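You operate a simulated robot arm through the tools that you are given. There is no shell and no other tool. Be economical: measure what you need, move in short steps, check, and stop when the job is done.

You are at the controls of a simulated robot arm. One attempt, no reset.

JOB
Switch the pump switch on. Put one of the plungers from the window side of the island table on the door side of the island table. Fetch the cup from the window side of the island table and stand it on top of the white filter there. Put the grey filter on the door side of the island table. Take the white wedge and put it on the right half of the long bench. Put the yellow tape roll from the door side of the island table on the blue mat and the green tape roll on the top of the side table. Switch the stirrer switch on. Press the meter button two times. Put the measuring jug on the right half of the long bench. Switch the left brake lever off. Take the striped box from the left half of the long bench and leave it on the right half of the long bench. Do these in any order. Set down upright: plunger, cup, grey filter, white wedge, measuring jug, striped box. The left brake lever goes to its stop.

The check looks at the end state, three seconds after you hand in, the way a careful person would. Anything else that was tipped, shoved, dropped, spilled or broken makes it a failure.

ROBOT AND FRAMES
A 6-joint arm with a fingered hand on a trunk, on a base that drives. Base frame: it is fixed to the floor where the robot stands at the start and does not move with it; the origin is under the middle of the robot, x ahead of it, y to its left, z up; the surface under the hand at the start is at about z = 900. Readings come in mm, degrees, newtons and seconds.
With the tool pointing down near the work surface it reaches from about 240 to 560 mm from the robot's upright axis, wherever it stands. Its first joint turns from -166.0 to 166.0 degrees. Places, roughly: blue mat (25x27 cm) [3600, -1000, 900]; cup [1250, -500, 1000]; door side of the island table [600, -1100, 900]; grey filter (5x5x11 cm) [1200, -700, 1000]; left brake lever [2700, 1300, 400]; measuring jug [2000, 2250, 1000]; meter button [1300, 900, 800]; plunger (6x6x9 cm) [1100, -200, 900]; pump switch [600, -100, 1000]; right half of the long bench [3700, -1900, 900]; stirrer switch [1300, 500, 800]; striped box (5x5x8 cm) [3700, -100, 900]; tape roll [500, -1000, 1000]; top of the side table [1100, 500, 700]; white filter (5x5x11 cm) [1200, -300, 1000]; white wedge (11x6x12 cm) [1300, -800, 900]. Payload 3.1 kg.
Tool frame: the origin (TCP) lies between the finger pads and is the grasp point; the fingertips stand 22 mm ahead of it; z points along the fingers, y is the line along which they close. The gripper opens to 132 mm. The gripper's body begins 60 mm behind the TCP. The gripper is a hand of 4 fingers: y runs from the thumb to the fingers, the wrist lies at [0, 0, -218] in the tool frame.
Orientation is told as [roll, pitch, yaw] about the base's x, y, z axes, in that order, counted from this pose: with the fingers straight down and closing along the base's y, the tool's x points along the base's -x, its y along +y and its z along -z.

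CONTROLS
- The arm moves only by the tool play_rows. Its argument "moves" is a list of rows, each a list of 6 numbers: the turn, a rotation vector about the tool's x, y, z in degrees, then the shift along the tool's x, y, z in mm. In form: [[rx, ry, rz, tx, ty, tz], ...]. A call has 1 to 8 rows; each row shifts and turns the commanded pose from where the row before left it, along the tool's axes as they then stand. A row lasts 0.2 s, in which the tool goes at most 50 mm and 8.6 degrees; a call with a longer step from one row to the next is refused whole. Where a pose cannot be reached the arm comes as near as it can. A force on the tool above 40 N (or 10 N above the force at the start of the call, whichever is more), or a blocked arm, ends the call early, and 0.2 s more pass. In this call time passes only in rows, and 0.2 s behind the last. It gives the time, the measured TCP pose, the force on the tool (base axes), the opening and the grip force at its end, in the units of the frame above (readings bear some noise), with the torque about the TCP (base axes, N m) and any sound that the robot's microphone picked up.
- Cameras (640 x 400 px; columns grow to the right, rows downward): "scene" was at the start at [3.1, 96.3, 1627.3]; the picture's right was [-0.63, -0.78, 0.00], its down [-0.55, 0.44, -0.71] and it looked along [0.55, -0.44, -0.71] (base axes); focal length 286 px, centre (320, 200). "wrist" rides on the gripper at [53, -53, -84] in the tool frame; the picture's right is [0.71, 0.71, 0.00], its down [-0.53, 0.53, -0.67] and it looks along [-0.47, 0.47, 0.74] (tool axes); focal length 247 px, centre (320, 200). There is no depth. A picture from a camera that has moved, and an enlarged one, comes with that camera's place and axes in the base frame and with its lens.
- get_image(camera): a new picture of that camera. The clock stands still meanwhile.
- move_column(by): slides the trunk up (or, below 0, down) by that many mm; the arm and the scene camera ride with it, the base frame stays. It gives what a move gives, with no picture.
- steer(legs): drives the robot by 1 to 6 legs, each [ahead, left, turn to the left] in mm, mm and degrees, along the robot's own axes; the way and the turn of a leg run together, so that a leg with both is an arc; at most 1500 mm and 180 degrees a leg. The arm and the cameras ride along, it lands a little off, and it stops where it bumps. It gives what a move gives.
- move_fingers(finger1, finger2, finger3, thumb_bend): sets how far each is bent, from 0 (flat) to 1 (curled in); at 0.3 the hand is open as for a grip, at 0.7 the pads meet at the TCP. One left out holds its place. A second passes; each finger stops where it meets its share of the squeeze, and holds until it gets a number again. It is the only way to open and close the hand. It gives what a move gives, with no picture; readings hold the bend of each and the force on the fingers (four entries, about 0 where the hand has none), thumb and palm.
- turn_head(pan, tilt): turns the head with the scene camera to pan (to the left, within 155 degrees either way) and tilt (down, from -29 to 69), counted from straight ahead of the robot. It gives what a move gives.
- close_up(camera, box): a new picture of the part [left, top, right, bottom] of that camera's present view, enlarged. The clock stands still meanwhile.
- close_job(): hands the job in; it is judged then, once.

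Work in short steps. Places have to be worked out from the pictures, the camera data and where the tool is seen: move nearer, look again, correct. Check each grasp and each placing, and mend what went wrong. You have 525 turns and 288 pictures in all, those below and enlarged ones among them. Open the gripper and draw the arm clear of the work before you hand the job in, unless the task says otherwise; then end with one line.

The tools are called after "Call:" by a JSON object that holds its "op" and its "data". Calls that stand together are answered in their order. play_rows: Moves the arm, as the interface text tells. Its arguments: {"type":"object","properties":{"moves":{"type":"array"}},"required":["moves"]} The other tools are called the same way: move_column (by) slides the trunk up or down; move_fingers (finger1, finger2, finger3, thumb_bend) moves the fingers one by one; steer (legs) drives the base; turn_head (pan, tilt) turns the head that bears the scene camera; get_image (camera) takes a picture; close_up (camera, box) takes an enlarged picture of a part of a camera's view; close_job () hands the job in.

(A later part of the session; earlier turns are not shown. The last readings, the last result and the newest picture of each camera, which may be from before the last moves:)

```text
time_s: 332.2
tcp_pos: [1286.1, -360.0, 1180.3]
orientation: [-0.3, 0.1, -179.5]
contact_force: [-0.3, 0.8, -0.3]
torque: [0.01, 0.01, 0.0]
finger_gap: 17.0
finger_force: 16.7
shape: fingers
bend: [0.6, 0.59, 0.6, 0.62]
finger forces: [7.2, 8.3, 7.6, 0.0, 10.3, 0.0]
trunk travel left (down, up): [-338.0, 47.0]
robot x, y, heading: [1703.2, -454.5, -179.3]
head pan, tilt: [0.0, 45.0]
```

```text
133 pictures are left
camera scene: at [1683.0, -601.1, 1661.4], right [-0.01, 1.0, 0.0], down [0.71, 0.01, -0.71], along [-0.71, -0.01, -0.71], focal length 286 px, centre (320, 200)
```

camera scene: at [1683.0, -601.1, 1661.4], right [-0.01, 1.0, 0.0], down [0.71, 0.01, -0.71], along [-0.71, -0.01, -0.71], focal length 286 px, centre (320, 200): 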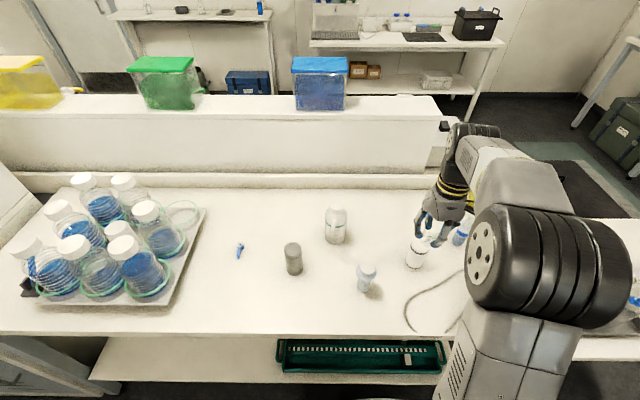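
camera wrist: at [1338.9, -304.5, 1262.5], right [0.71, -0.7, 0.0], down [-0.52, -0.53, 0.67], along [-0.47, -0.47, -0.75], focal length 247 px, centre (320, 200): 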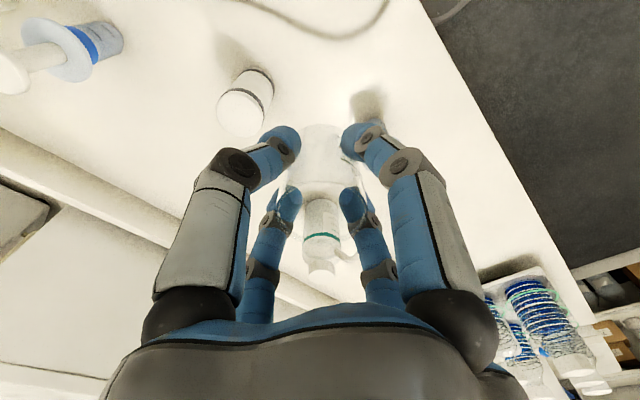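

Both cameras see the white filter. I'll zoom.

Call:
{"op": "close_up", "data": {"camera": "wrist", "box": [180, 50, 340, 170]}}

Call:
{"op": "close_up", "data": {"camera": "scene", "box": [380, 200, 480, 290]}}

```text
3.33 times, centred on (260, 110) of wrist
camera zoom: at [1339.5, -305.1, 1262.6], right [0.71, -0.7, 0.0], down [-0.52, -0.53, 0.67], along [-0.47, -0.47, -0.75], focal length 823 px, centre (520, 500)
```

zoom: 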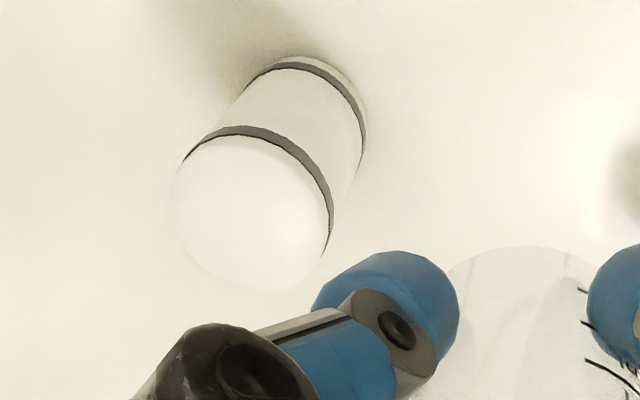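

```text
4.44 times, centred on (430, 245) of scene
camera zoom: at [1683.0, -601.1, 1661.4], right [-0.01, 1.0, 0.0], down [0.71, 0.01, -0.71], along [-0.71, -0.01, -0.71], focal length 1273 px, centre (-169, 0)
```

zoom: 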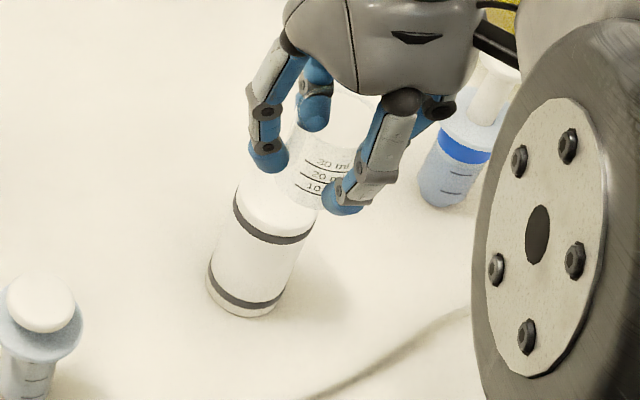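

The white filter's axis is at (1204, -322) and its top at ≈1009. I'll move the cup over it at z≈1090.

Call:
{"op": "play_rows", "data": {"moves": [[0, 0, 0, -27.2, -12.9, 10], [0, 0, 0, -27.2, -12.9, 35], [0, 0, 0, -27.2, -12.9, 38]]}}

Call:
{"op": "close_up", "data": {"camera": "wrist", "box": [220, 80, 420, 240]}}

Call:
{"op": "close_up", "data": {"camera": "scene", "box": [370, 190, 480, 290]}}

```text
time_s: 333.0
tcp_pos: [1203.5, -318.6, 1094.0]
orientation: [-0.2, 0.1, -179.5]
contact_force: [-0.3, -0.8, -1.8]
torque: [0.0, -0.03, -0.03]
finger_gap: 16.7
finger_force: 16.6
shape: fingers
bend: [0.6, 0.59, 0.6, 0.62]
finger forces: [7.2, 8.3, 7.6, 0.0, 10.2, 0.0]
trunk travel left (down, up): [-338.0, 47.0]
robot x, y, heading: [1706.0, -454.1, -179.1]
head pan, tilt: [0.0, 45.0]
```

```text
2.50 times, centred on (320, 160) of wrist
camera zoom: at [1256.6, -264.9, 1176.3], right [0.71, -0.7, 0.0], down [-0.52, -0.53, 0.67], along [-0.47, -0.47, -0.75], focal length 617 px, centre (320, 300)
```

zoom: 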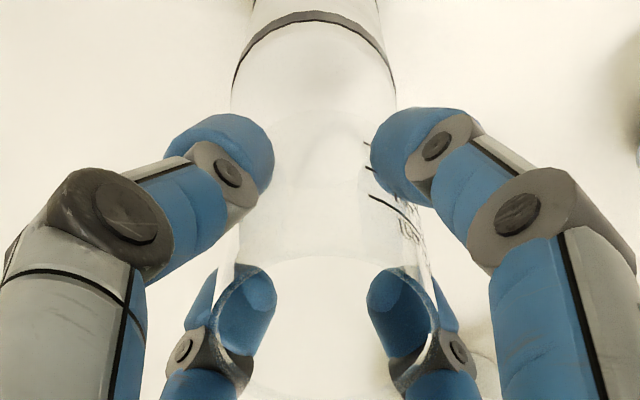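

```text
4.00 times, centred on (425, 240) of scene
camera zoom: at [1681.2, -600.5, 1661.4], right [-0.01, 1.0, 0.0], down [0.71, 0.01, -0.71], along [-0.71, -0.01, -0.71], focal length 1146 px, centre (-100, 40)
```

zoom: 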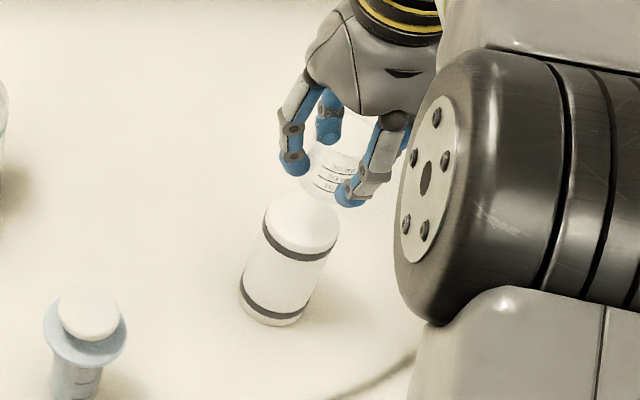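

Aligned within about 2 mm. I'll lower gently.

Call:
{"op": "play_rows", "data": {"moves": [[0, 0, 0, 0, 0.5, 15], [0, 0, 0, 0, 0, 12], [0, 0, 0, 0, 0, 6]]}}

Call:
{"op": "close_up", "data": {"camera": "wrist", "box": [220, 80, 420, 240]}}

Call:
{"op": "close_up", "data": {"camera": "scene", "box": [370, 190, 480, 290]}}

```text
time_s: 333.8
tcp_pos: [1205.1, -319.3, 1063.0]
orientation: [-0.2, 0.1, -179.5]
contact_force: [-0.4, 0.2, -0.4]
torque: [-0.01, 0.0, 0.01]
finger_gap: 16.7
finger_force: 17.2
shape: fingers
bend: [0.6, 0.59, 0.6, 0.62]
finger forces: [7.3, 8.3, 7.5, 0.0, 10.1, 0.0]
trunk travel left (down, up): [-338.0, 47.0]
robot x, y, heading: [1701.9, -451.9, -179.5]
head pan, tilt: [0.0, 45.0]
```

```text
2.50 times, centred on (320, 160) of wrist
camera zoom: at [1257.9, -266.2, 1145.4], right [0.71, -0.7, 0.0], down [-0.52, -0.53, 0.67], along [-0.47, -0.47, -0.75], focal length 617 px, centre (320, 300)
```

zoom: 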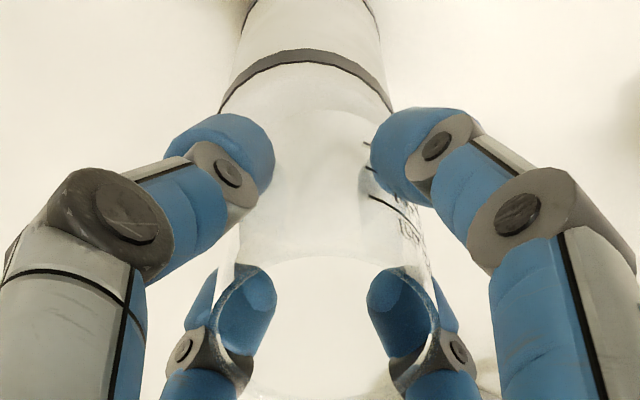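

```text
4.00 times, centred on (425, 240) of scene
camera zoom: at [1683.0, -601.3, 1661.4], right [-0.01, 1.0, 0.0], down [0.71, 0.01, -0.71], along [-0.71, -0.01, -0.71], focal length 1146 px, centre (-100, 40)
```

zoom: 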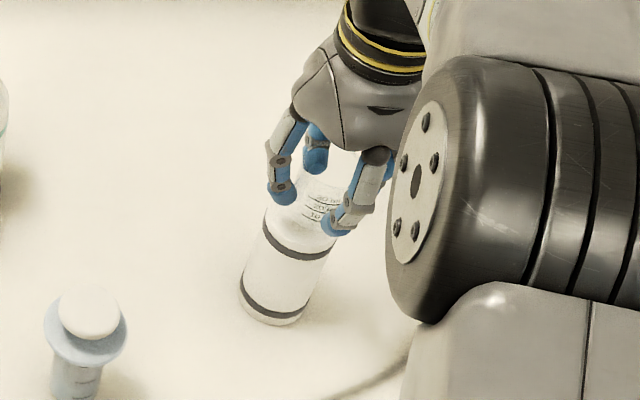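

Alignment is close, with a slight -3 mm x correction. Then I'll lower in small steps until contact.

Call:
{"op": "play_rows", "data": {"moves": [[0, 0, 0, -3, 0, 4], [0, 0, 0, 0, 0, 3], [0, 0, 0, 0, 0, 2], [0, 0, 0, 0, 0, 1.5], [0, 0, 0, 0, 0, 1.5]]}}

```text
time_s: 335.0
tcp_pos: [1202.1, -320.7, 1051.9]
orientation: [-0.2, 0.0, -179.5]
contact_force: [0.5, -0.3, -0.4]
torque: [-0.01, 0.04, -0.04]
finger_gap: 16.9
finger_force: 16.6
shape: fingers
bend: [0.6, 0.59, 0.6, 0.62]
finger forces: [7.1, 8.3, 7.5, 0.0, 10.1, 0.0]
trunk travel left (down, up): [-338.0, 47.0]
robot x, y, heading: [1705.9, -453.7, -179.6]
head pan, tilt: [0.0, 45.0]
```

Call:
{"op": "play_rows", "data": {"moves": [[0, 0, 0, 0, 0, 1], [0, 0, 0, 0, 0, 1], [0, 0, 0, 0, 0, 1]]}}

Call:
{"op": "close_up", "data": {"camera": "scene", "box": [380, 200, 470, 280]}}

```text
time_s: 335.8
tcp_pos: [1202.2, -319.9, 1049.3]
orientation: [-0.2, 0.0, -179.6]
contact_force: [-0.7, 0.0, -0.5]
torque: [-0.01, 0.0, -0.02]
finger_gap: 17.0
finger_force: 16.9
shape: fingers
bend: [0.6, 0.59, 0.6, 0.62]
finger forces: [7.2, 8.3, 7.5, 0.0, 10.1, 0.1]
trunk travel left (down, up): [-338.0, 47.0]
robot x, y, heading: [1704.3, -451.5, -179.2]
head pan, tilt: [0.0, 45.0]
```

```text
5.00 times, centred on (425, 240) of scene
camera zoom: at [1683.0, -601.3, 1661.4], right [-0.01, 1.0, 0.0], down [0.71, 0.01, -0.71], along [-0.71, -0.01, -0.71], focal length 1432 px, centre (-205, 0)
```

zoom: 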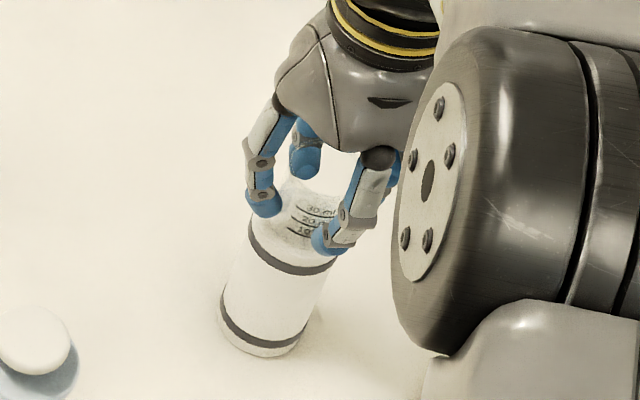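

No contact yet, so I'll continue 1 mm steps.

Call:
{"op": "play_rows", "data": {"moves": [[0, 0, 0, 0, 0, 1], [0, 0, 0, 0, 0, 1], [0, 0, 0, 0, 0, 1], [0, 0, 0, 0, 0, 1]]}}

```text
time_s: 336.8
tcp_pos: [1203.8, -321.2, 1047.3]
orientation: [-0.4, -0.3, -179.4]
contact_force: [-0.5, -0.4, 17.8]
torque: [-0.03, 0.0, 0.03]
finger_gap: 16.7
finger_force: 19.7
shape: fingers
bend: [0.6, 0.59, 0.6, 0.62]
finger forces: [8.2, 9.5, 8.5, 0.1, 11.9, 0.0]
trunk travel left (down, up): [-338.0, 47.0]
robot x, y, heading: [1702.3, -453.5, -179.3]
head pan, tilt: [0.0, 45.0]
```

Contact, with almost no torque, so it's centred and flat. I'll ease off and open slowly.

Call:
{"op": "play_rows", "data": {"moves": [[0, 0, 0, 0, 0, -1.5]]}}

Call:
{"op": "move_fingers", "data": {"finger1": 0.5, "finger2": 0.5, "finger3": 0.5, "thumb_bend": 0.5}}

Call:
{"op": "close_up", "data": {"camera": "wrist", "box": [200, 60, 440, 260]}}

Call:
{"op": "close_up", "data": {"camera": "scene", "box": [380, 200, 470, 280]}}

```text
time_s: 337.2
tcp_pos: [1203.6, -319.9, 1046.7]
orientation: [-0.3, 0.0, -179.6]
contact_force: [-2.0, -0.2, 16.4]
torque: [-0.05, 0.05, -0.03]
finger_gap: 16.3
finger_force: 19.2
shape: fingers
bend: [0.6, 0.59, 0.6, 0.62]
finger forces: [8.1, 9.4, 8.5, 0.0, 11.8, 0.0]
trunk travel left (down, up): [-338.0, 47.0]
robot x, y, heading: [1700.5, -453.1, -179.7]
head pan, tilt: [0.0, 45.0]
```

```text
time_s: 338.2
tcp_pos: [1202.4, -320.2, 1046.0]
orientation: [-0.4, 0.0, -179.5]
contact_force: [-0.4, 0.0, 0.0]
torque: [0.02, 0.04, -0.03]
finger_gap: 40.4
finger_force: 0.0
shape: fingers
bend: [0.5, 0.5, 0.5, 0.5]
finger forces: [0.1, 0.0, 0.0, 0.0, 0.0, 0.1]
trunk travel left (down, up): [-338.0, 47.0]
robot x, y, heading: [1698.5, -453.9, -179.2]
head pan, tilt: [0.0, 45.0]
```

```text
2.00 times, centred on (320, 160) of wrist
camera zoom: at [1255.1, -267.1, 1128.9], right [0.71, -0.7, 0.0], down [-0.52, -0.53, 0.67], along [-0.47, -0.47, -0.75], focal length 494 px, centre (320, 280)
```

zoom: 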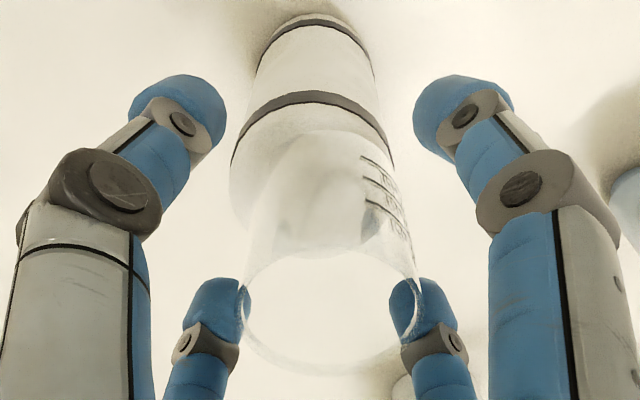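

```text
5.00 times, centred on (425, 240) of scene
camera zoom: at [1683.2, -601.3, 1661.4], right [-0.01, 1.0, 0.0], down [0.71, 0.01, -0.71], along [-0.71, -0.01, -0.71], focal length 1432 px, centre (-205, 0)
```

zoom: 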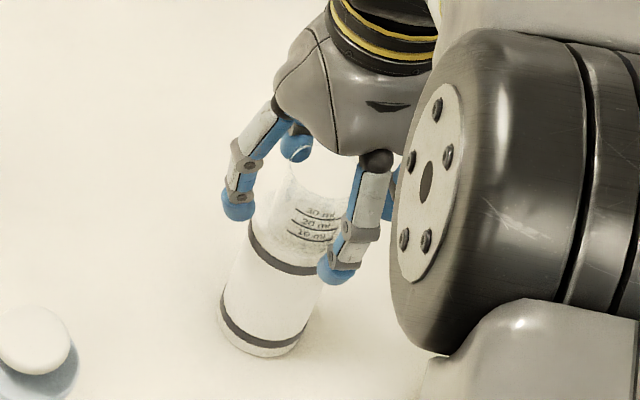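

The cup stands on the filter. I'll open slightly more and rise straight up.

Call:
{"op": "move_fingers", "data": {"finger1": 0.44, "finger2": 0.44, "finger3": 0.44, "thumb_bend": 0.44}}

Call:
{"op": "play_rows", "data": {"moves": [[0, 0, 0, 0, 0, -15], [0, 0, 0, 0, 0, -25], [0, 0, 0, 0, 0, -40], [0, 0, 0, 0, 0, -45], [0, 0, 0, 0, 0, -45]]}}

Call:
{"op": "close_up", "data": {"camera": "wrist", "box": [180, 0, 460, 220]}}

Call:
{"op": "close_up", "data": {"camera": "scene", "box": [380, 190, 480, 280]}}

```text
time_s: 339.2
tcp_pos: [1201.8, -320.7, 1046.3]
orientation: [-0.3, 0.1, -179.4]
contact_force: [-0.5, -0.1, 0.5]
torque: [-0.02, -0.02, 0.02]
finger_gap: 54.6
finger_force: 0.0
shape: fingers
bend: [0.44, 0.44, 0.44, 0.44]
finger forces: [0.0, 0.0, 0.0, 0.0, 0.0, 0.1]
trunk travel left (down, up): [-338.0, 47.0]
robot x, y, heading: [1701.3, -451.4, -179.4]
head pan, tilt: [0.0, 45.0]
```

```text
time_s: 340.4
tcp_pos: [1203.5, -319.5, 1215.8]
orientation: [-0.2, 0.1, -179.5]
contact_force: [-0.1, -0.2, 0.7]
torque: [0.0, -0.01, -0.01]
finger_gap: 54.8
finger_force: 0.0
shape: fingers
bend: [0.44, 0.44, 0.44, 0.44]
finger forces: [0.0, 0.1, 0.0, 0.0, 0.0, 0.1]
trunk travel left (down, up): [-338.0, 47.0]
robot x, y, heading: [1703.1, -452.6, -179.5]
head pan, tilt: [0.0, 45.0]
```

```text
1.82 times, centred on (320, 110) of wrist
camera zoom: at [1255.3, -265.4, 1298.6], right [0.71, -0.7, 0.0], down [-0.52, -0.53, 0.67], along [-0.47, -0.47, -0.75], focal length 449 px, centre (320, 364)
```

zoom: 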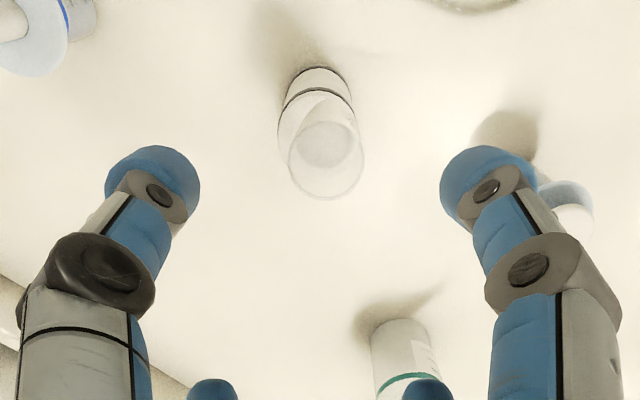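

```text
4.44 times, centred on (430, 235) of scene
camera zoom: at [1682.5, -601.2, 1661.4], right [-0.01, 1.0, 0.0], down [0.71, 0.01, -0.71], along [-0.71, -0.01, -0.71], focal length 1273 px, centre (-169, 44)
```

zoom: 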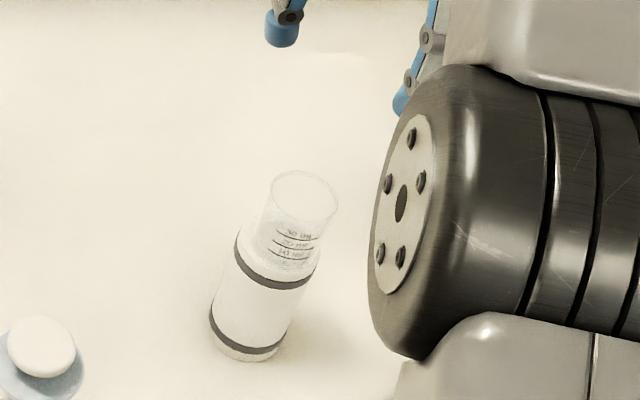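

The cup stands upright on the white filter. Next is the plunger near (1284, -481), so I'll view it closely.

Call:
{"op": "play_rows", "data": {"moves": [[0, 0, 0, 34, 27.5, 5], [0, 0, 0, 34, 27.5, 10], [0, 0, 0, 34, 27.5, 10], [0, 0, 0, 34, 27.5, 10]]}}

Call:
{"op": "close_up", "data": {"camera": "wrist", "box": [180, 40, 420, 220]}}

Call:
{"op": "close_up", "data": {"camera": "scene", "box": [310, 200, 450, 310]}}

```text
time_s: 341.4
tcp_pos: [1340.5, -430.1, 1182.7]
orientation: [-0.3, -0.2, -179.4]
contact_force: [0.1, -0.1, 0.1]
torque: [0.0, 0.02, -0.01]
finger_gap: 54.9
finger_force: 0.0
shape: fingers
bend: [0.44, 0.44, 0.44, 0.44]
finger forces: [0.1, 0.0, 0.0, 0.0, 0.0, 0.0]
trunk travel left (down, up): [-338.0, 47.0]
robot x, y, heading: [1704.5, -453.9, -179.4]
head pan, tilt: [0.0, 45.0]
```

```text
2.22 times, centred on (300, 130) of wrist
camera zoom: at [1392.6, -377.5, 1265.8], right [0.71, -0.7, -0.01], down [-0.52, -0.53, 0.67], along [-0.47, -0.47, -0.75], focal length 549 px, centre (364, 356)
```

zoom: 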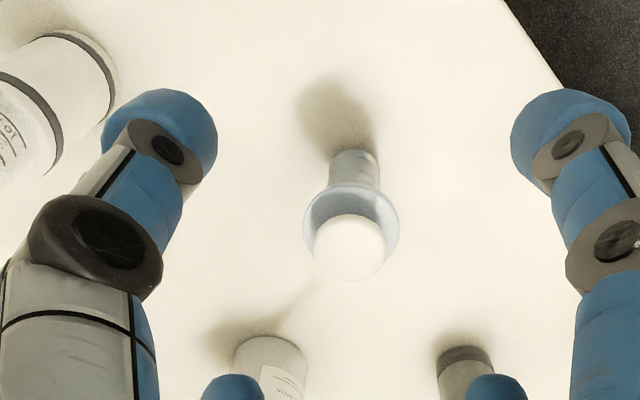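

```text
3.64 times, centred on (380, 255) of scene
camera zoom: at [1684.8, -602.3, 1661.3], right [-0.01, 1.0, 0.0], down [0.71, 0.01, -0.71], along [-0.71, -0.01, -0.71], focal length 1042 px, centre (102, 0)
```

zoom: 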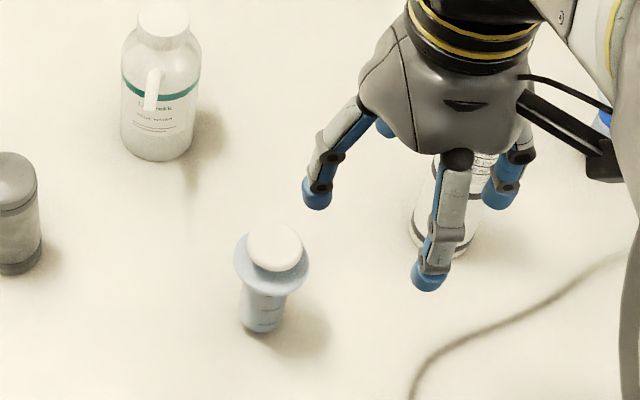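

The plunger axis is about (1278, -481), with its flange at ≈975 and top at ≈1000. I'll grip the barrel just below the flange, moving above it first.

Call:
{"op": "play_rows", "data": {"moves": [[0, 0, 0, -15.6, 12.8, 30], [0, 0, 0, -15.6, 12.8, 30], [0, 0, 0, -15.6, 12.8, 30], [0, 0, 0, -15.6, 12.8, 30]]}}

Call:
{"op": "get_image", "data": {"camera": "wrist"}}

Call:
{"op": "close_up", "data": {"camera": "scene", "box": [310, 200, 450, 310]}}

```text
time_s: 342.4
tcp_pos: [1277.2, -485.9, 1061.4]
orientation: [-0.3, 0.0, -179.5]
contact_force: [-0.3, 0.4, 0.3]
torque: [0.0, -0.02, 0.0]
finger_gap: 54.8
finger_force: 0.1
shape: fingers
bend: [0.44, 0.44, 0.44, 0.44]
finger forces: [0.0, 0.0, 0.0, 0.1, 0.0, 0.0]
trunk travel left (down, up): [-338.0, 47.0]
robot x, y, heading: [1703.6, -453.1, -179.4]
head pan, tilt: [0.0, 45.0]
```

```text
119 pictures are left
camera wrist: at [1328.7, -431.4, 1143.6], right [0.71, -0.7, 0.0], down [-0.52, -0.53, 0.67], along [-0.47, -0.47, -0.75], focal length 247 px, centre (320, 200)
```

wrist: 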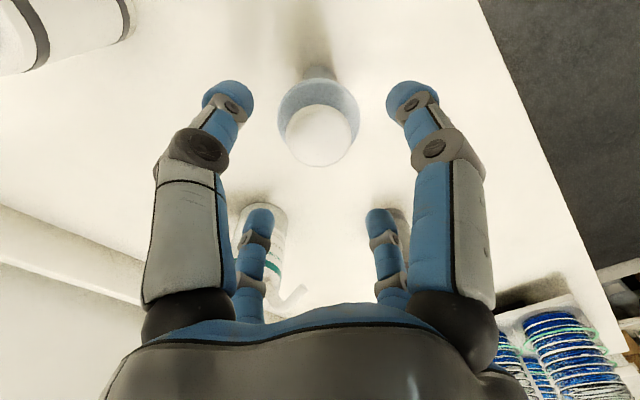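

```text
3.64 times, centred on (380, 255) of scene
camera zoom: at [1681.9, -601.8, 1661.3], right [-0.01, 1.0, 0.0], down [0.71, 0.01, -0.71], along [-0.71, -0.01, -0.71], focal length 1042 px, centre (102, 0)
```

zoom: 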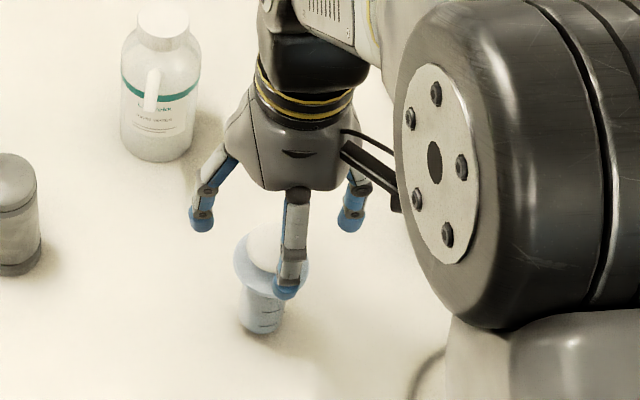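

Centred. I'll descend to TCP z≈951.

Call:
{"op": "play_rows", "data": {"moves": [[0, 0, 0, 0, -3, 28], [0, 0, 0, 0, 0, 28], [0, 0, 0, 0, 0, 28], [0, 0, 0, 0, 0, 26]]}}

Call:
{"op": "get_image", "data": {"camera": "wrist"}}

Call:
{"op": "close_up", "data": {"camera": "scene", "box": [310, 200, 450, 310]}}

```text
time_s: 343.4
tcp_pos: [1276.7, -479.0, 950.2]
orientation: [-0.3, 0.0, -179.6]
contact_force: [-0.4, -0.2, -0.9]
torque: [-0.01, 0.0, 0.0]
finger_gap: 55.0
finger_force: 0.0
shape: fingers
bend: [0.44, 0.44, 0.44, 0.44]
finger forces: [0.1, 0.0, 0.1, 0.0, 0.1, 0.1]
trunk travel left (down, up): [-338.0, 47.0]
robot x, y, heading: [1701.4, -456.1, -179.3]
head pan, tilt: [0.0, 45.0]
```

```text
117 pictures are left
camera wrist: at [1329.6, -425.6, 1033.6], right [0.71, -0.7, 0.0], down [-0.52, -0.53, 0.67], along [-0.47, -0.47, -0.75], focal length 247 px, centre (320, 200)
```

wrist: 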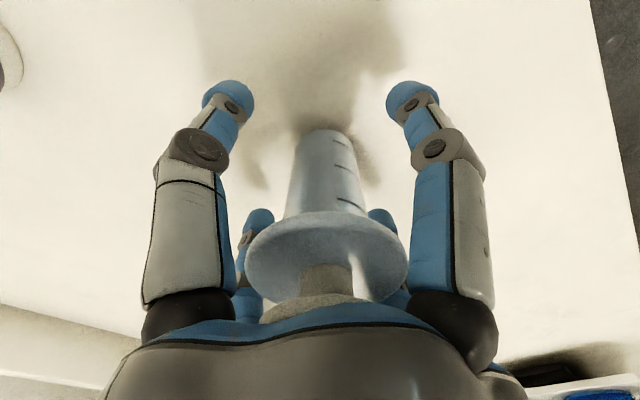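

```text
3.64 times, centred on (380, 255) of scene
camera zoom: at [1682.4, -601.4, 1661.4], right [-0.01, 1.0, 0.0], down [0.71, 0.01, -0.71], along [-0.71, -0.01, -0.71], focal length 1042 px, centre (102, 0)
```

zoom: 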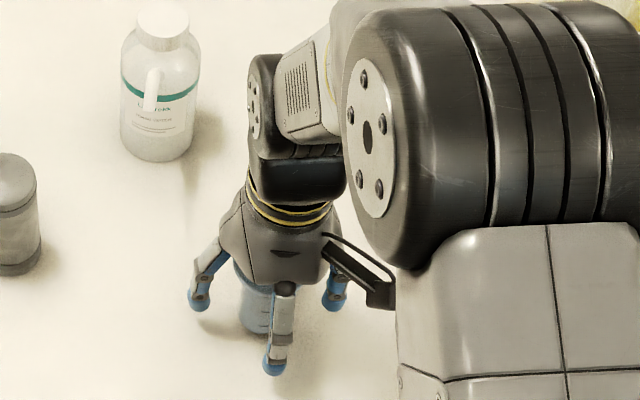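

Barrel is centred and the flange is inside the hand; closing.

Call:
{"op": "move_fingers", "data": {"finger1": 0.75, "finger2": 0.75, "finger3": 0.75, "thumb_bend": 0.75}}

Call:
{"op": "get_image", "data": {"camera": "wrist"}}

```text
time_s: 344.4
tcp_pos: [1278.5, -479.6, 951.8]
orientation: [-0.3, 0.0, -179.4]
contact_force: [-0.2, 0.7, -0.2]
torque: [0.01, 0.0, 0.04]
finger_gap: 14.1
finger_force: 19.6
shape: fingers
bend: [0.61, 0.6, 0.61, 0.63]
finger forces: [7.9, 10.1, 7.9, 0.0, 13.9, 0.0]
trunk travel left (down, up): [-338.0, 47.0]
robot x, y, heading: [1701.4, -455.2, -179.1]
head pan, tilt: [0.0, 45.0]
```

```text
115 pictures are left
camera wrist: at [1330.1, -425.7, 1034.0], right [0.71, -0.7, 0.0], down [-0.52, -0.53, 0.67], along [-0.47, -0.47, -0.75], focal length 247 px, centre (320, 200)
```

wrist: 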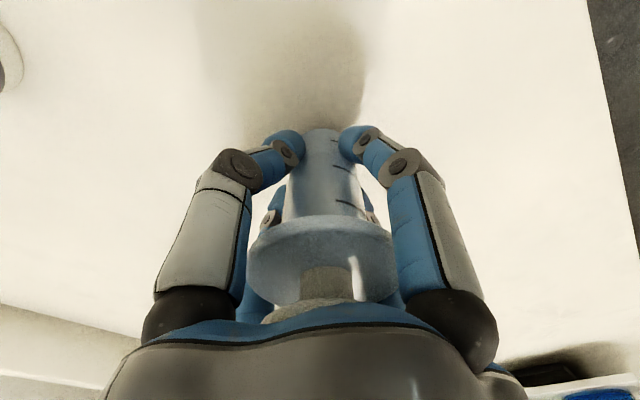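

Held. I'll lift, retract, and drive around the left end to the door side.

Call:
{"op": "play_rows", "data": {"moves": [[0, 0, 0, 0, 0, -15], [0, 0, 0, 0, 0, -40], [0, 0, 0, 0, 0, -45], [0, 0, 0, 10, 0, -45], [0, 0, 0, 20, 0, -45], [0, 0, 0, 20, 0, -45], [0, 0, 0, 20, 0, -45], [0, 0, 0, 20, 0, -20]]}}

Call:
{"op": "steer", "data": {"legs": [[-150, 0, 0], [0, -950, 0], [0, -945, -0.6], [0, 0, 180], [-1000, 0, 0], [-980, 0, 0]]}}

Call:
{"op": "get_image", "data": {"camera": "wrist"}}

```text
time_s: 346.2
tcp_pos: [1370.3, -478.5, 1253.4]
orientation: [-0.3, 0.0, -179.4]
contact_force: [-0.8, 0.2, 0.0]
torque: [-0.01, 0.0, -0.03]
finger_gap: 13.4
finger_force: 20.3
shape: fingers
bend: [0.61, 0.59, 0.61, 0.64]
finger forces: [8.0, 11.2, 8.0, 0.1, 12.6, 0.0]
trunk travel left (down, up): [-338.0, 47.0]
robot x, y, heading: [1702.3, -452.2, -179.1]
head pan, tilt: [0.0, 45.0]
```

```text
time_s: 373.7
tcp_pos: [217.7, 1405.8, 1252.9]
orientation: [-0.2, 0.0, 1.9]
contact_force: [0.2, 0.1, 0.1]
torque: [0.01, 0.02, 0.02]
finger_gap: 13.1
finger_force: 19.7
shape: fingers
bend: [0.61, 0.59, 0.61, 0.64]
finger forces: [7.6, 11.2, 7.8, 0.1, 12.5, 0.0]
trunk travel left (down, up): [-338.0, 47.0]
robot x, y, heading: [-114.0, 1375.6, 1.8]
head pan, tilt: [0.0, 45.0]
```

```text
114 pictures are left
camera wrist: at [165.4, 1351.7, 1334.8], right [-0.73, 0.68, 0.0], down [0.51, 0.55, 0.67], along [0.46, 0.48, -0.75], focal length 247 px, centre (320, 200)
```

wrist: 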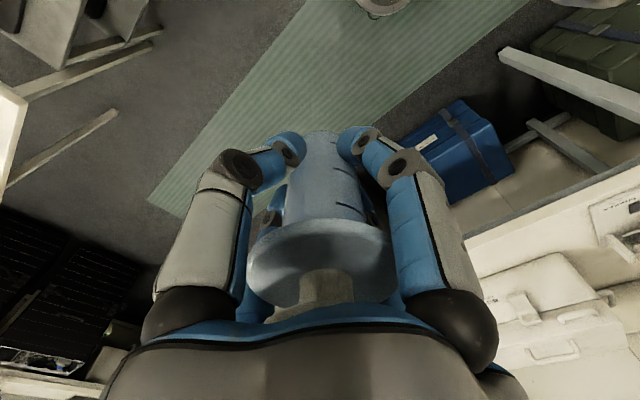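

Still firmly held. I'll drive right to the island's door side at y≈-1000.

Call:
{"op": "steer", "data": {"legs": [[0, -1190, -1.8], [0, -1190, 0], [100, 0, 0]]}}

Call:
{"op": "turn_head", "data": {"pan": 5, "tilt": 48}}

Call:
{"op": "get_image", "data": {"camera": "scene"}}

```text
time_s: 386.0
tcp_pos: [286.4, -978.7, 1253.3]
orientation: [-0.3, 0.1, -1.8]
contact_force: [0.1, -0.2, -1.3]
torque: [0.05, 0.0, -0.03]
finger_gap: 13.1
finger_force: 20.0
shape: fingers
bend: [0.61, 0.59, 0.61, 0.64]
finger forces: [7.6, 11.2, 7.9, 0.1, 12.6, 0.0]
trunk travel left (down, up): [-338.0, 47.0]
robot x, y, heading: [-47.4, -990.2, -1.7]
head pan, tilt: [0.0, 45.0]
```

```text
time_s: 386.7
tcp_pos: [286.5, -978.5, 1251.9]
orientation: [-0.3, -0.1, -1.8]
contact_force: [0.3, -0.4, 0.3]
torque: [0.0, -0.03, 0.01]
finger_gap: 13.0
finger_force: 19.3
shape: fingers
bend: [0.61, 0.59, 0.61, 0.64]
finger forces: [7.6, 11.1, 7.9, 0.0, 12.7, 0.0]
trunk travel left (down, up): [-338.0, 47.0]
robot x, y, heading: [-48.7, -992.5, -1.6]
head pan, tilt: [5.0, 48.0]
```

```text
113 pictures are left
camera scene: at [-24.8, -836.1, 1657.2], right [0.06, -1.0, 0.0], down [-0.74, -0.04, -0.67], along [0.67, 0.04, -0.74], focal length 286 px, centre (320, 200)
```

scene: 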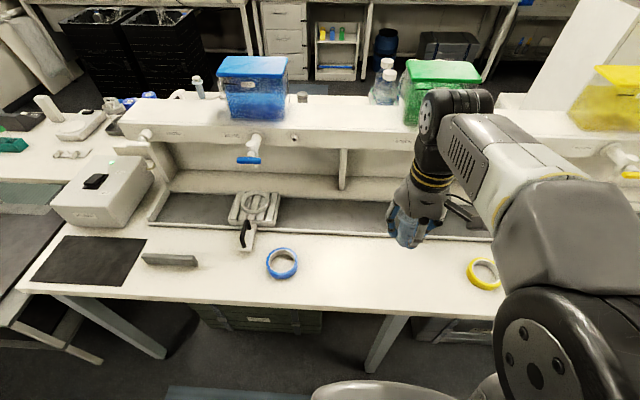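

I'll place the plunger at about (390, -968), on the free front strip.

Call:
{"op": "play_rows", "data": {"moves": [[0, 0, 0, -14.8, 1.7, 39], [0, 0, 0, -14.8, 1.7, 39], [0, 0, 0, -14.8, 1.7, 39], [0, 0, 0, -14.8, 1.7, 39], [0, 0, 0, -14.8, 1.7, 39], [0, 0, 0, -14.8, 1.7, 39], [0, 0, 0, -14.8, 1.7, 39]]}}

Call:
{"op": "play_rows", "data": {"moves": [[0, 0, 0, 0, 0, 10], [0, 0, 0, 0, 0, 8], [0, 0, 0, 0, 0, 3], [0, 0, 0, 0, 0, 2], [0, 0, 0, 0, 0, 2]]}}

Call:
{"op": "close_up", "data": {"camera": "scene", "box": [330, 180, 470, 300]}}

```text
time_s: 388.3
tcp_pos: [390.7, -968.9, 977.2]
orientation: [-0.4, 0.0, -1.8]
contact_force: [0.3, 0.8, 0.0]
torque: [0.01, 0.01, -0.01]
finger_gap: 12.7
finger_force: 20.1
shape: fingers
bend: [0.61, 0.59, 0.61, 0.64]
finger forces: [7.7, 12.0, 8.0, 0.1, 12.1, 0.1]
trunk travel left (down, up): [-338.0, 47.0]
robot x, y, heading: [-48.2, -992.1, -1.8]
head pan, tilt: [5.0, 48.0]
```

```text
time_s: 389.5
tcp_pos: [388.7, -971.3, 954.4]
orientation: [-0.3, -0.1, -1.8]
contact_force: [0.2, -0.2, -0.7]
torque: [0.0, 0.01, 0.01]
finger_gap: 12.5
finger_force: 20.1
shape: fingers
bend: [0.61, 0.59, 0.61, 0.64]
finger forces: [7.6, 12.1, 8.0, 0.0, 12.0, 0.0]
trunk travel left (down, up): [-338.0, 47.0]
robot x, y, heading: [-50.5, -988.4, -1.6]
head pan, tilt: [5.0, 48.0]
```

```text
3.33 times, centred on (400, 240) of scene
camera zoom: at [-25.2, -836.0, 1657.2], right [0.06, -1.0, 0.0], down [-0.74, -0.04, -0.67], along [0.67, 0.04, -0.74], focal length 955 px, centre (53, 67)
```

zoom: 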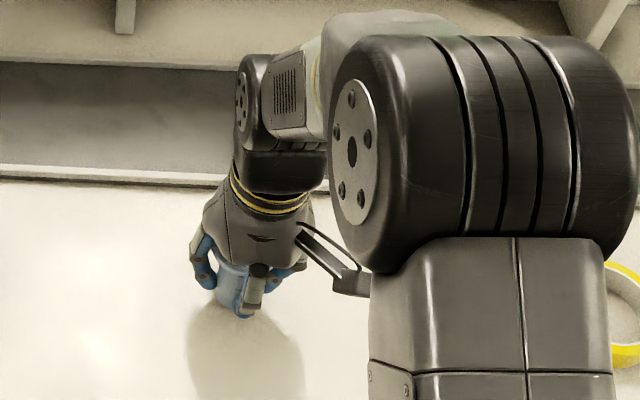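

Near the table; a few more small steps to contact.

Call:
{"op": "play_rows", "data": {"moves": [[0, 0, 0, 0, 0, 1.5], [0, 0, 0, 0, 0, 1.5], [0, 0, 0, 0, 0, 1.5], [0, 0, 0, 0, 0, 1.5]]}}

```text
time_s: 390.5
tcp_pos: [390.5, -972.0, 949.4]
orientation: [-0.2, -0.1, -1.8]
contact_force: [0.9, -2.9, 15.8]
torque: [0.03, 0.01, -0.02]
finger_gap: 12.4
finger_force: 22.6
shape: fingers
bend: [0.61, 0.59, 0.61, 0.64]
finger forces: [9.5, 12.1, 9.7, 0.0, 14.3, 0.1]
trunk travel left (down, up): [-338.0, 47.0]
robot x, y, heading: [-46.4, -991.6, -1.9]
head pan, tilt: [5.0, 48.0]
```

Contact. I'll release wide enough for the flange, then rise.

Call:
{"op": "move_fingers", "data": {"finger1": 0.4, "finger2": 0.4, "finger3": 0.4, "thumb_bend": 0.4}}

Call:
{"op": "get_image", "data": {"camera": "wrist"}}

```text
time_s: 391.5
tcp_pos: [388.8, -971.7, 948.4]
orientation: [-0.3, -0.1, -1.8]
contact_force: [-1.0, -0.5, -0.1]
torque: [0.0, -0.02, -0.01]
finger_gap: 64.3
finger_force: 0.5
shape: fingers
bend: [0.4, 0.4, 0.4, 0.4]
finger forces: [0.0, 0.0, 0.1, 0.0, 0.0, 0.4]
trunk travel left (down, up): [-338.0, 47.0]
robot x, y, heading: [-45.7, -989.3, -1.7]
head pan, tilt: [5.0, 48.0]
```

```text
111 pictures are left
camera wrist: at [335.1, -1021.8, 1030.5], right [-0.68, 0.73, 0.0], down [0.54, 0.51, 0.67], along [0.49, 0.45, -0.75], focal length 247 px, centre (320, 200)
```

wrist: 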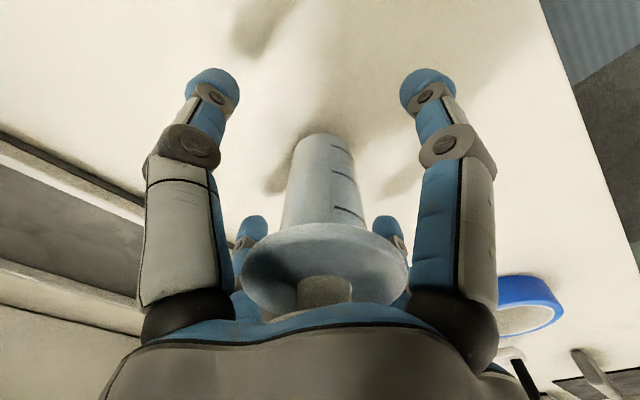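

I'll rise clear and check that the plunger stands.

Call:
{"op": "play_rows", "data": {"moves": [[0, 0, 0, 0, 0, -20], [0, 0, 0, 0, 0, -35], [0, 0, 0, 0, 0, -45], [0, 0, 0, 0, 0, -45], [0, 0, 0, 0, 0, -45], [0, 0, 0, 10, 0, -45], [0, 0, 0, 20, 0, -40]]}}

Call:
{"op": "steer", "data": {"legs": [[0, -290, 1.8]]}}

Call:
{"op": "turn_head", "data": {"pan": 10, "tilt": 50}}

Call:
{"op": "get_image", "data": {"camera": "scene"}}

Call:
{"op": "get_image", "data": {"camera": "wrist"}}

```text
time_s: 393.1
tcp_pos: [356.4, -969.4, 1222.1]
orientation: [-0.3, 0.1, -1.9]
contact_force: [0.5, 0.4, 0.2]
torque: [-0.03, 0.01, 0.02]
finger_gap: 64.3
finger_force: 0.1
shape: fingers
bend: [0.4, 0.4, 0.4, 0.4]
finger forces: [0.0, 0.0, 0.0, 0.0, 0.0, 0.0]
trunk travel left (down, up): [-338.0, 47.0]
robot x, y, heading: [-48.8, -991.8, -2.0]
head pan, tilt: [5.0, 48.0]
```

```text
time_s: 395.1
tcp_pos: [353.3, -1242.3, 1221.9]
orientation: [-0.2, 0.0, 0.2]
contact_force: [0.4, 0.0, 1.2]
torque: [0.02, 0.01, -0.04]
finger_gap: 64.4
finger_force: 0.1
shape: fingers
bend: [0.4, 0.4, 0.4, 0.4]
finger forces: [0.1, 0.0, 0.0, 0.1, 0.0, 0.0]
trunk travel left (down, up): [-338.0, 47.0]
robot x, y, heading: [-50.7, -1274.8, 0.4]
head pan, tilt: [5.0, 48.0]
```

```text
time_s: 395.7
tcp_pos: [353.7, -1241.2, 1221.3]
orientation: [-0.2, 0.0, 0.2]
contact_force: [-0.8, -0.8, 0.2]
torque: [0.03, 0.01, -0.02]
finger_gap: 64.4
finger_force: 0.0
shape: fingers
bend: [0.4, 0.4, 0.4, 0.4]
finger forces: [0.0, 0.0, 0.0, 0.0, 0.0, 0.0]
trunk travel left (down, up): [-338.0, 47.0]
robot x, y, heading: [-54.3, -1278.7, 0.2]
head pan, tilt: [10.0, 50.0]
```

```text
110 pictures are left
camera scene: at [-36.7, -1115.5, 1654.5], right [0.18, -0.98, 0.0], down [-0.75, -0.14, -0.64], along [0.63, 0.11, -0.77], focal length 286 px, centre (320, 200)
```

scene: 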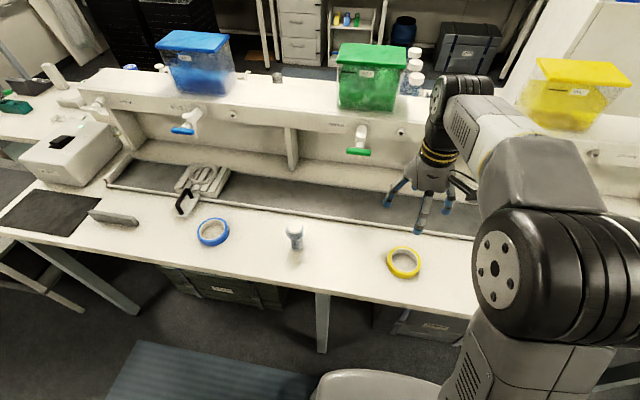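

```text
109 pictures are left
camera wrist: at [300.3, -1295.1, 1304.5], right [-0.71, 0.7, 0.0], down [0.52, 0.53, 0.67], along [0.47, 0.47, -0.75], focal length 247 px, centre (320, 200)
```

wrist: 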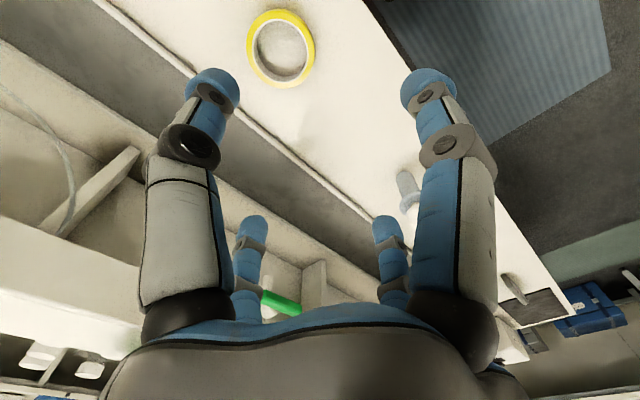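

The plunger stands. The yellow roll is at about (391, -1283), so I'll open wide and move over it.

Call:
{"op": "move_fingers", "data": {"finger1": 0.3, "finger2": 0.3, "finger3": 0.3, "thumb_bend": 0.3}}

Call:
{"op": "play_rows", "data": {"moves": [[0, 0, 0, -7.5, -8.3, 42], [0, 0, 0, -7.5, -8.3, 42], [0, 0, 0, -7.5, -8.3, 42], [0, 0, 0, -7.5, -8.3, 42], [0, 0, 0, -7.5, -8.3, 42]]}}

Call:
{"op": "get_image", "data": {"camera": "wrist"}}

```text
time_s: 396.7
tcp_pos: [354.7, -1240.9, 1223.1]
orientation: [-0.3, 0.0, 0.2]
contact_force: [-0.4, -0.4, 0.0]
torque: [-0.01, 0.0, -0.03]
finger_gap: 87.2
finger_force: 0.1
shape: fingers
bend: [0.3, 0.3, 0.3, 0.3]
finger forces: [0.0, 0.0, 0.1, 0.1, 0.0, 0.0]
trunk travel left (down, up): [-338.0, 47.0]
robot x, y, heading: [-49.2, -1274.9, 0.0]
head pan, tilt: [10.0, 50.0]
```

```text
time_s: 397.9
tcp_pos: [394.1, -1283.1, 1009.8]
orientation: [-0.4, -0.1, 0.2]
contact_force: [0.1, 0.2, 0.0]
torque: [0.04, 0.04, 0.04]
finger_gap: 87.5
finger_force: 0.1
shape: fingers
bend: [0.3, 0.3, 0.3, 0.3]
finger forces: [0.0, 0.0, 0.0, 0.0, 0.1, 0.0]
trunk travel left (down, up): [-338.0, 47.0]
robot x, y, heading: [-50.9, -1276.5, 0.4]
head pan, tilt: [10.0, 50.0]
```

```text
108 pictures are left
camera wrist: at [340.7, -1336.4, 1093.0], right [-0.71, 0.7, 0.0], down [0.52, 0.53, 0.67], along [0.47, 0.47, -0.75], focal length 247 px, centre (320, 200)
```

wrist: 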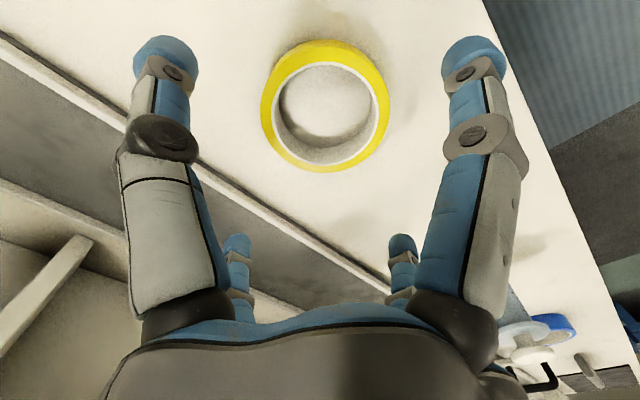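

Same geometry as the green one. I'll descend to TCP z≈929 and close.

Call:
{"op": "play_rows", "data": {"moves": [[0, 0, 0, 3, 0, 24], [0, 0, 0, 0, 0, 24], [0, 0, 0, 0, 0, 22], [0, 0, 0, 0, 0, 10]]}}

Call:
{"op": "move_fingers", "data": {"finger1": 0.7, "finger2": 0.7, "finger3": 0.7, "thumb_bend": 0.7}}

Call:
{"op": "get_image", "data": {"camera": "wrist"}}

```text
time_s: 398.9
tcp_pos: [388.8, -1283.5, 932.0]
orientation: [-0.4, 0.0, 0.2]
contact_force: [1.1, 0.5, -0.3]
torque: [0.03, -0.03, 0.0]
finger_gap: 87.4
finger_force: 0.1
shape: fingers
bend: [0.3, 0.3, 0.3, 0.3]
finger forces: [0.1, 0.0, 0.0, 0.0, 0.1, 0.0]
trunk travel left (down, up): [-338.0, 47.0]
robot x, y, heading: [-52.1, -1275.9, 0.4]
head pan, tilt: [10.0, 50.0]
```

```text
time_s: 399.9
tcp_pos: [388.2, -1284.1, 932.3]
orientation: [-0.4, -0.1, 0.2]
contact_force: [1.0, -2.3, 4.5]
torque: [-0.06, -0.03, 0.0]
finger_gap: 52.6
finger_force: 21.8
shape: fingers
bend: [0.45, 0.44, 0.44, 0.47]
finger forces: [8.3, 9.7, 8.4, 0.0, 17.3, 0.0]
trunk travel left (down, up): [-338.0, 47.0]
robot x, y, heading: [-48.2, -1276.8, 0.6]
head pan, tilt: [10.0, 50.0]
```

```text
107 pictures are left
camera wrist: at [335.1, -1337.0, 1014.6], right [-0.71, 0.7, 0.0], down [0.52, 0.53, 0.67], along [0.47, 0.47, -0.75], focal length 247 px, centre (320, 200)
```

wrist: 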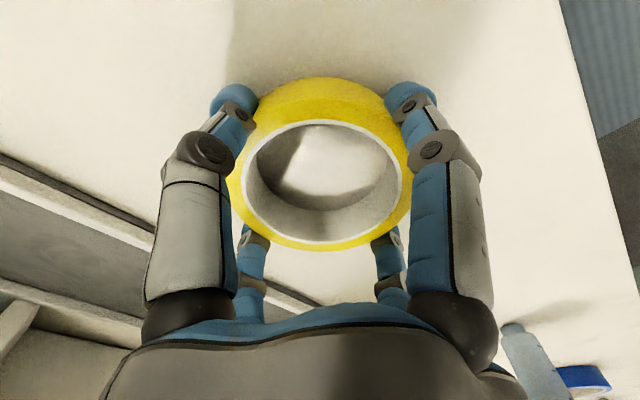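

Yellow roll held. I'll lift, retract, and drive round to the window side.

Call:
{"op": "play_rows", "data": {"moves": [[0, 0, 0, 0, 0, -15], [0, 0, 0, 0, 0, -40], [0, 0, 0, 0, 0, -45], [0, 0, 0, 5, 0, -45], [0, 0, 0, 15, 0, -45], [0, 0, 0, 20, 0, -45], [0, 0, 0, 20, 0, -45], [0, 0, 0, 20, 0, -40]]}}

Call:
{"op": "steer", "data": {"legs": [[-75, 0, -0.4], [0, 1350, 0], [0, 1350, 0]]}}

Call:
{"op": "steer", "data": {"legs": [[1000, 0, 0], [1000, 0, 0]]}}

```text
time_s: 401.7
tcp_pos: [307.0, -1284.8, 1252.6]
orientation: [-0.3, 0.0, 0.2]
contact_force: [0.3, 0.2, -0.4]
torque: [-0.02, -0.02, 0.02]
finger_gap: 51.9
finger_force: 21.3
shape: fingers
bend: [0.45, 0.43, 0.44, 0.48]
finger forces: [8.3, 10.3, 8.1, 0.0, 16.1, 0.0]
trunk travel left (down, up): [-338.0, 47.0]
robot x, y, heading: [-50.4, -1272.0, -0.0]
head pan, tilt: [10.0, 50.0]
```

```text
time_s: 415.4
tcp_pos: [210.3, 1409.1, 1250.5]
orientation: [-0.2, 0.1, 0.5]
contact_force: [-0.6, 0.2, 0.1]
torque: [-0.01, -0.01, 0.06]
finger_gap: 52.0
finger_force: 21.1
shape: fingers
bend: [0.45, 0.43, 0.44, 0.48]
finger forces: [8.4, 10.3, 8.1, 0.0, 16.1, 0.1]
trunk travel left (down, up): [-338.0, 47.0]
robot x, y, heading: [-149.8, 1416.1, 0.6]
head pan, tilt: [10.0, 50.0]
```

```text
time_s: 425.3
tcp_pos: [2194.9, 1420.8, 1252.0]
orientation: [-0.3, 0.0, -0.1]
contact_force: [-0.2, 0.2, -0.7]
torque: [-0.01, -0.01, -0.02]
finger_gap: 51.6
finger_force: 21.8
shape: fingers
bend: [0.45, 0.43, 0.44, 0.48]
finger forces: [8.3, 10.4, 8.1, 0.1, 15.9, 0.0]
trunk travel left (down, up): [-338.0, 47.0]
robot x, y, heading: [1829.4, 1433.0, 0.0]
head pan, tilt: [10.0, 50.0]
```

Now along the window aisle to the blue mat at about (3600, -990).

Call:
{"op": "steer", "data": {"legs": [[350, 0, 0], [0, -1210, 0], [0, -1210, 0], [850, 0, 0]]}}

Call:
{"op": "turn_head", "data": {"pan": 5, "tilt": 48}}

Call:
{"op": "get_image", "data": {"camera": "scene"}}

Call:
{"op": "get_image", "data": {"camera": "wrist"}}

```text
time_s: 443.4
tcp_pos: [3433.3, -1003.4, 1251.0]
orientation: [-0.3, 0.1, 1.3]
contact_force: [0.3, 0.3, -0.7]
torque: [0.03, -0.03, -0.05]
finger_gap: 51.7
finger_force: 21.6
shape: fingers
bend: [0.45, 0.43, 0.44, 0.48]
finger forces: [8.3, 10.3, 8.0, 0.0, 16.1, 0.1]
trunk travel left (down, up): [-338.0, 47.0]
robot x, y, heading: [3071.8, -1003.0, 1.4]
head pan, tilt: [10.0, 50.0]
```

```text
time_s: 444.0
tcp_pos: [3434.2, -1003.8, 1251.0]
orientation: [-0.3, 0.0, 1.3]
contact_force: [-0.3, 0.3, -0.7]
torque: [0.0, -0.02, -0.02]
finger_gap: 51.7
finger_force: 21.7
shape: fingers
bend: [0.45, 0.43, 0.44, 0.48]
finger forces: [8.3, 10.3, 8.0, 0.0, 16.0, 0.0]
trunk travel left (down, up): [-338.0, 47.0]
robot x, y, heading: [3073.4, -1002.5, 1.7]
head pan, tilt: [5.0, 48.0]
```

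```text
106 pictures are left
camera scene: at [3087.8, -848.1, 1657.2], right [0.11, -0.99, 0.0], down [-0.74, -0.08, -0.67], along [0.66, 0.08, -0.74], focal length 286 px, centre (320, 200)
```

scene: 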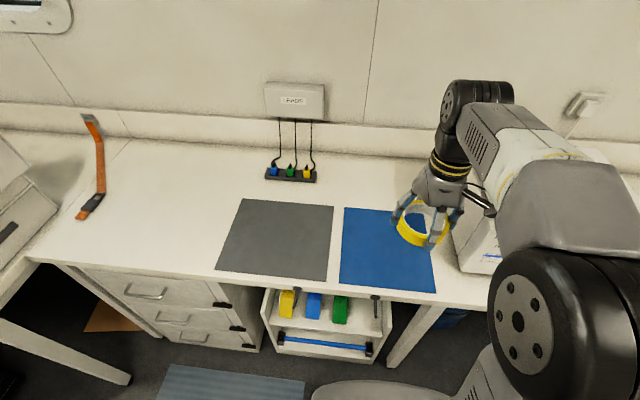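

```text
105 pictures are left
camera wrist: at [3381.5, -1058.0, 1333.9], right [-0.72, 0.69, 0.0], down [0.51, 0.54, 0.67], along [0.46, 0.48, -0.75], focal length 247 px, centre (320, 200)
```

wrist: 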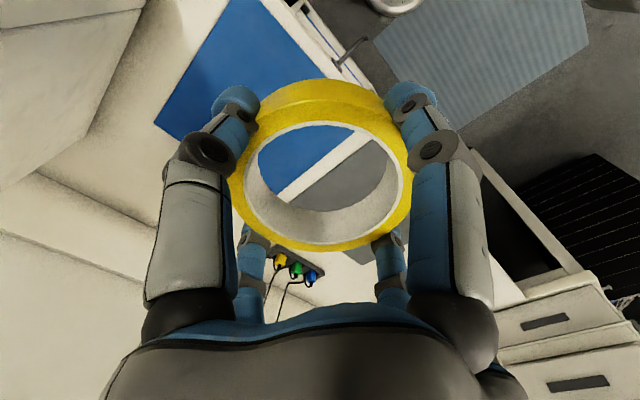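

The mat centre is about (3588, -997). I'll lower the roll there.

Call:
{"op": "play_rows", "data": {"moves": [[0, 0, 0, -18.9, 0.8, 36], [0, 0, 0, -18.9, 0.8, 36], [0, 0, 0, -18.9, 0.8, 36], [0, 0, 0, -18.9, 0.8, 36], [0, 0, 0, -18.9, 0.8, 36], [0, 0, 0, -18.9, 0.8, 36], [0, 0, 0, -18.9, 0.8, 36], [0, 0, 0, -18.9, 0.8, 36]]}}

Call:
{"op": "get_image", "data": {"camera": "scene"}}

```text
time_s: 445.8
tcp_pos: [3584.9, -995.2, 962.1]
orientation: [-0.3, 0.1, 1.4]
contact_force: [-0.1, 0.0, -1.3]
torque: [0.01, 0.02, -0.04]
finger_gap: 51.5
finger_force: 20.8
shape: fingers
bend: [0.46, 0.43, 0.44, 0.48]
finger forces: [8.2, 10.7, 8.1, 0.1, 15.6, 0.1]
trunk travel left (down, up): [-338.0, 47.0]
robot x, y, heading: [3073.9, -1001.0, 1.6]
head pan, tilt: [5.0, 48.0]
```

```text
104 pictures are left
camera scene: at [3089.3, -848.2, 1657.1], right [0.11, -0.99, 0.0], down [-0.74, -0.08, -0.67], along [0.66, 0.08, -0.74], focal length 286 px, centre (320, 200)
```

scene: 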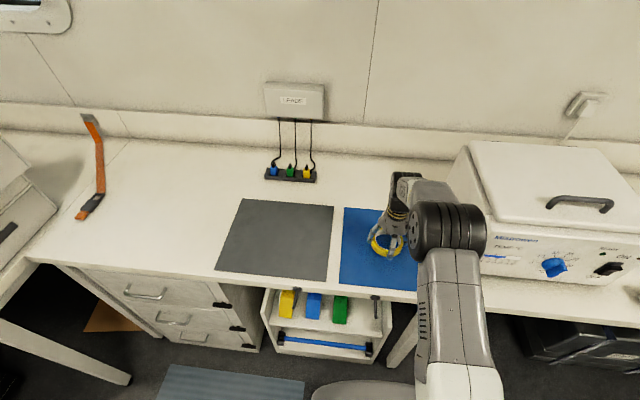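

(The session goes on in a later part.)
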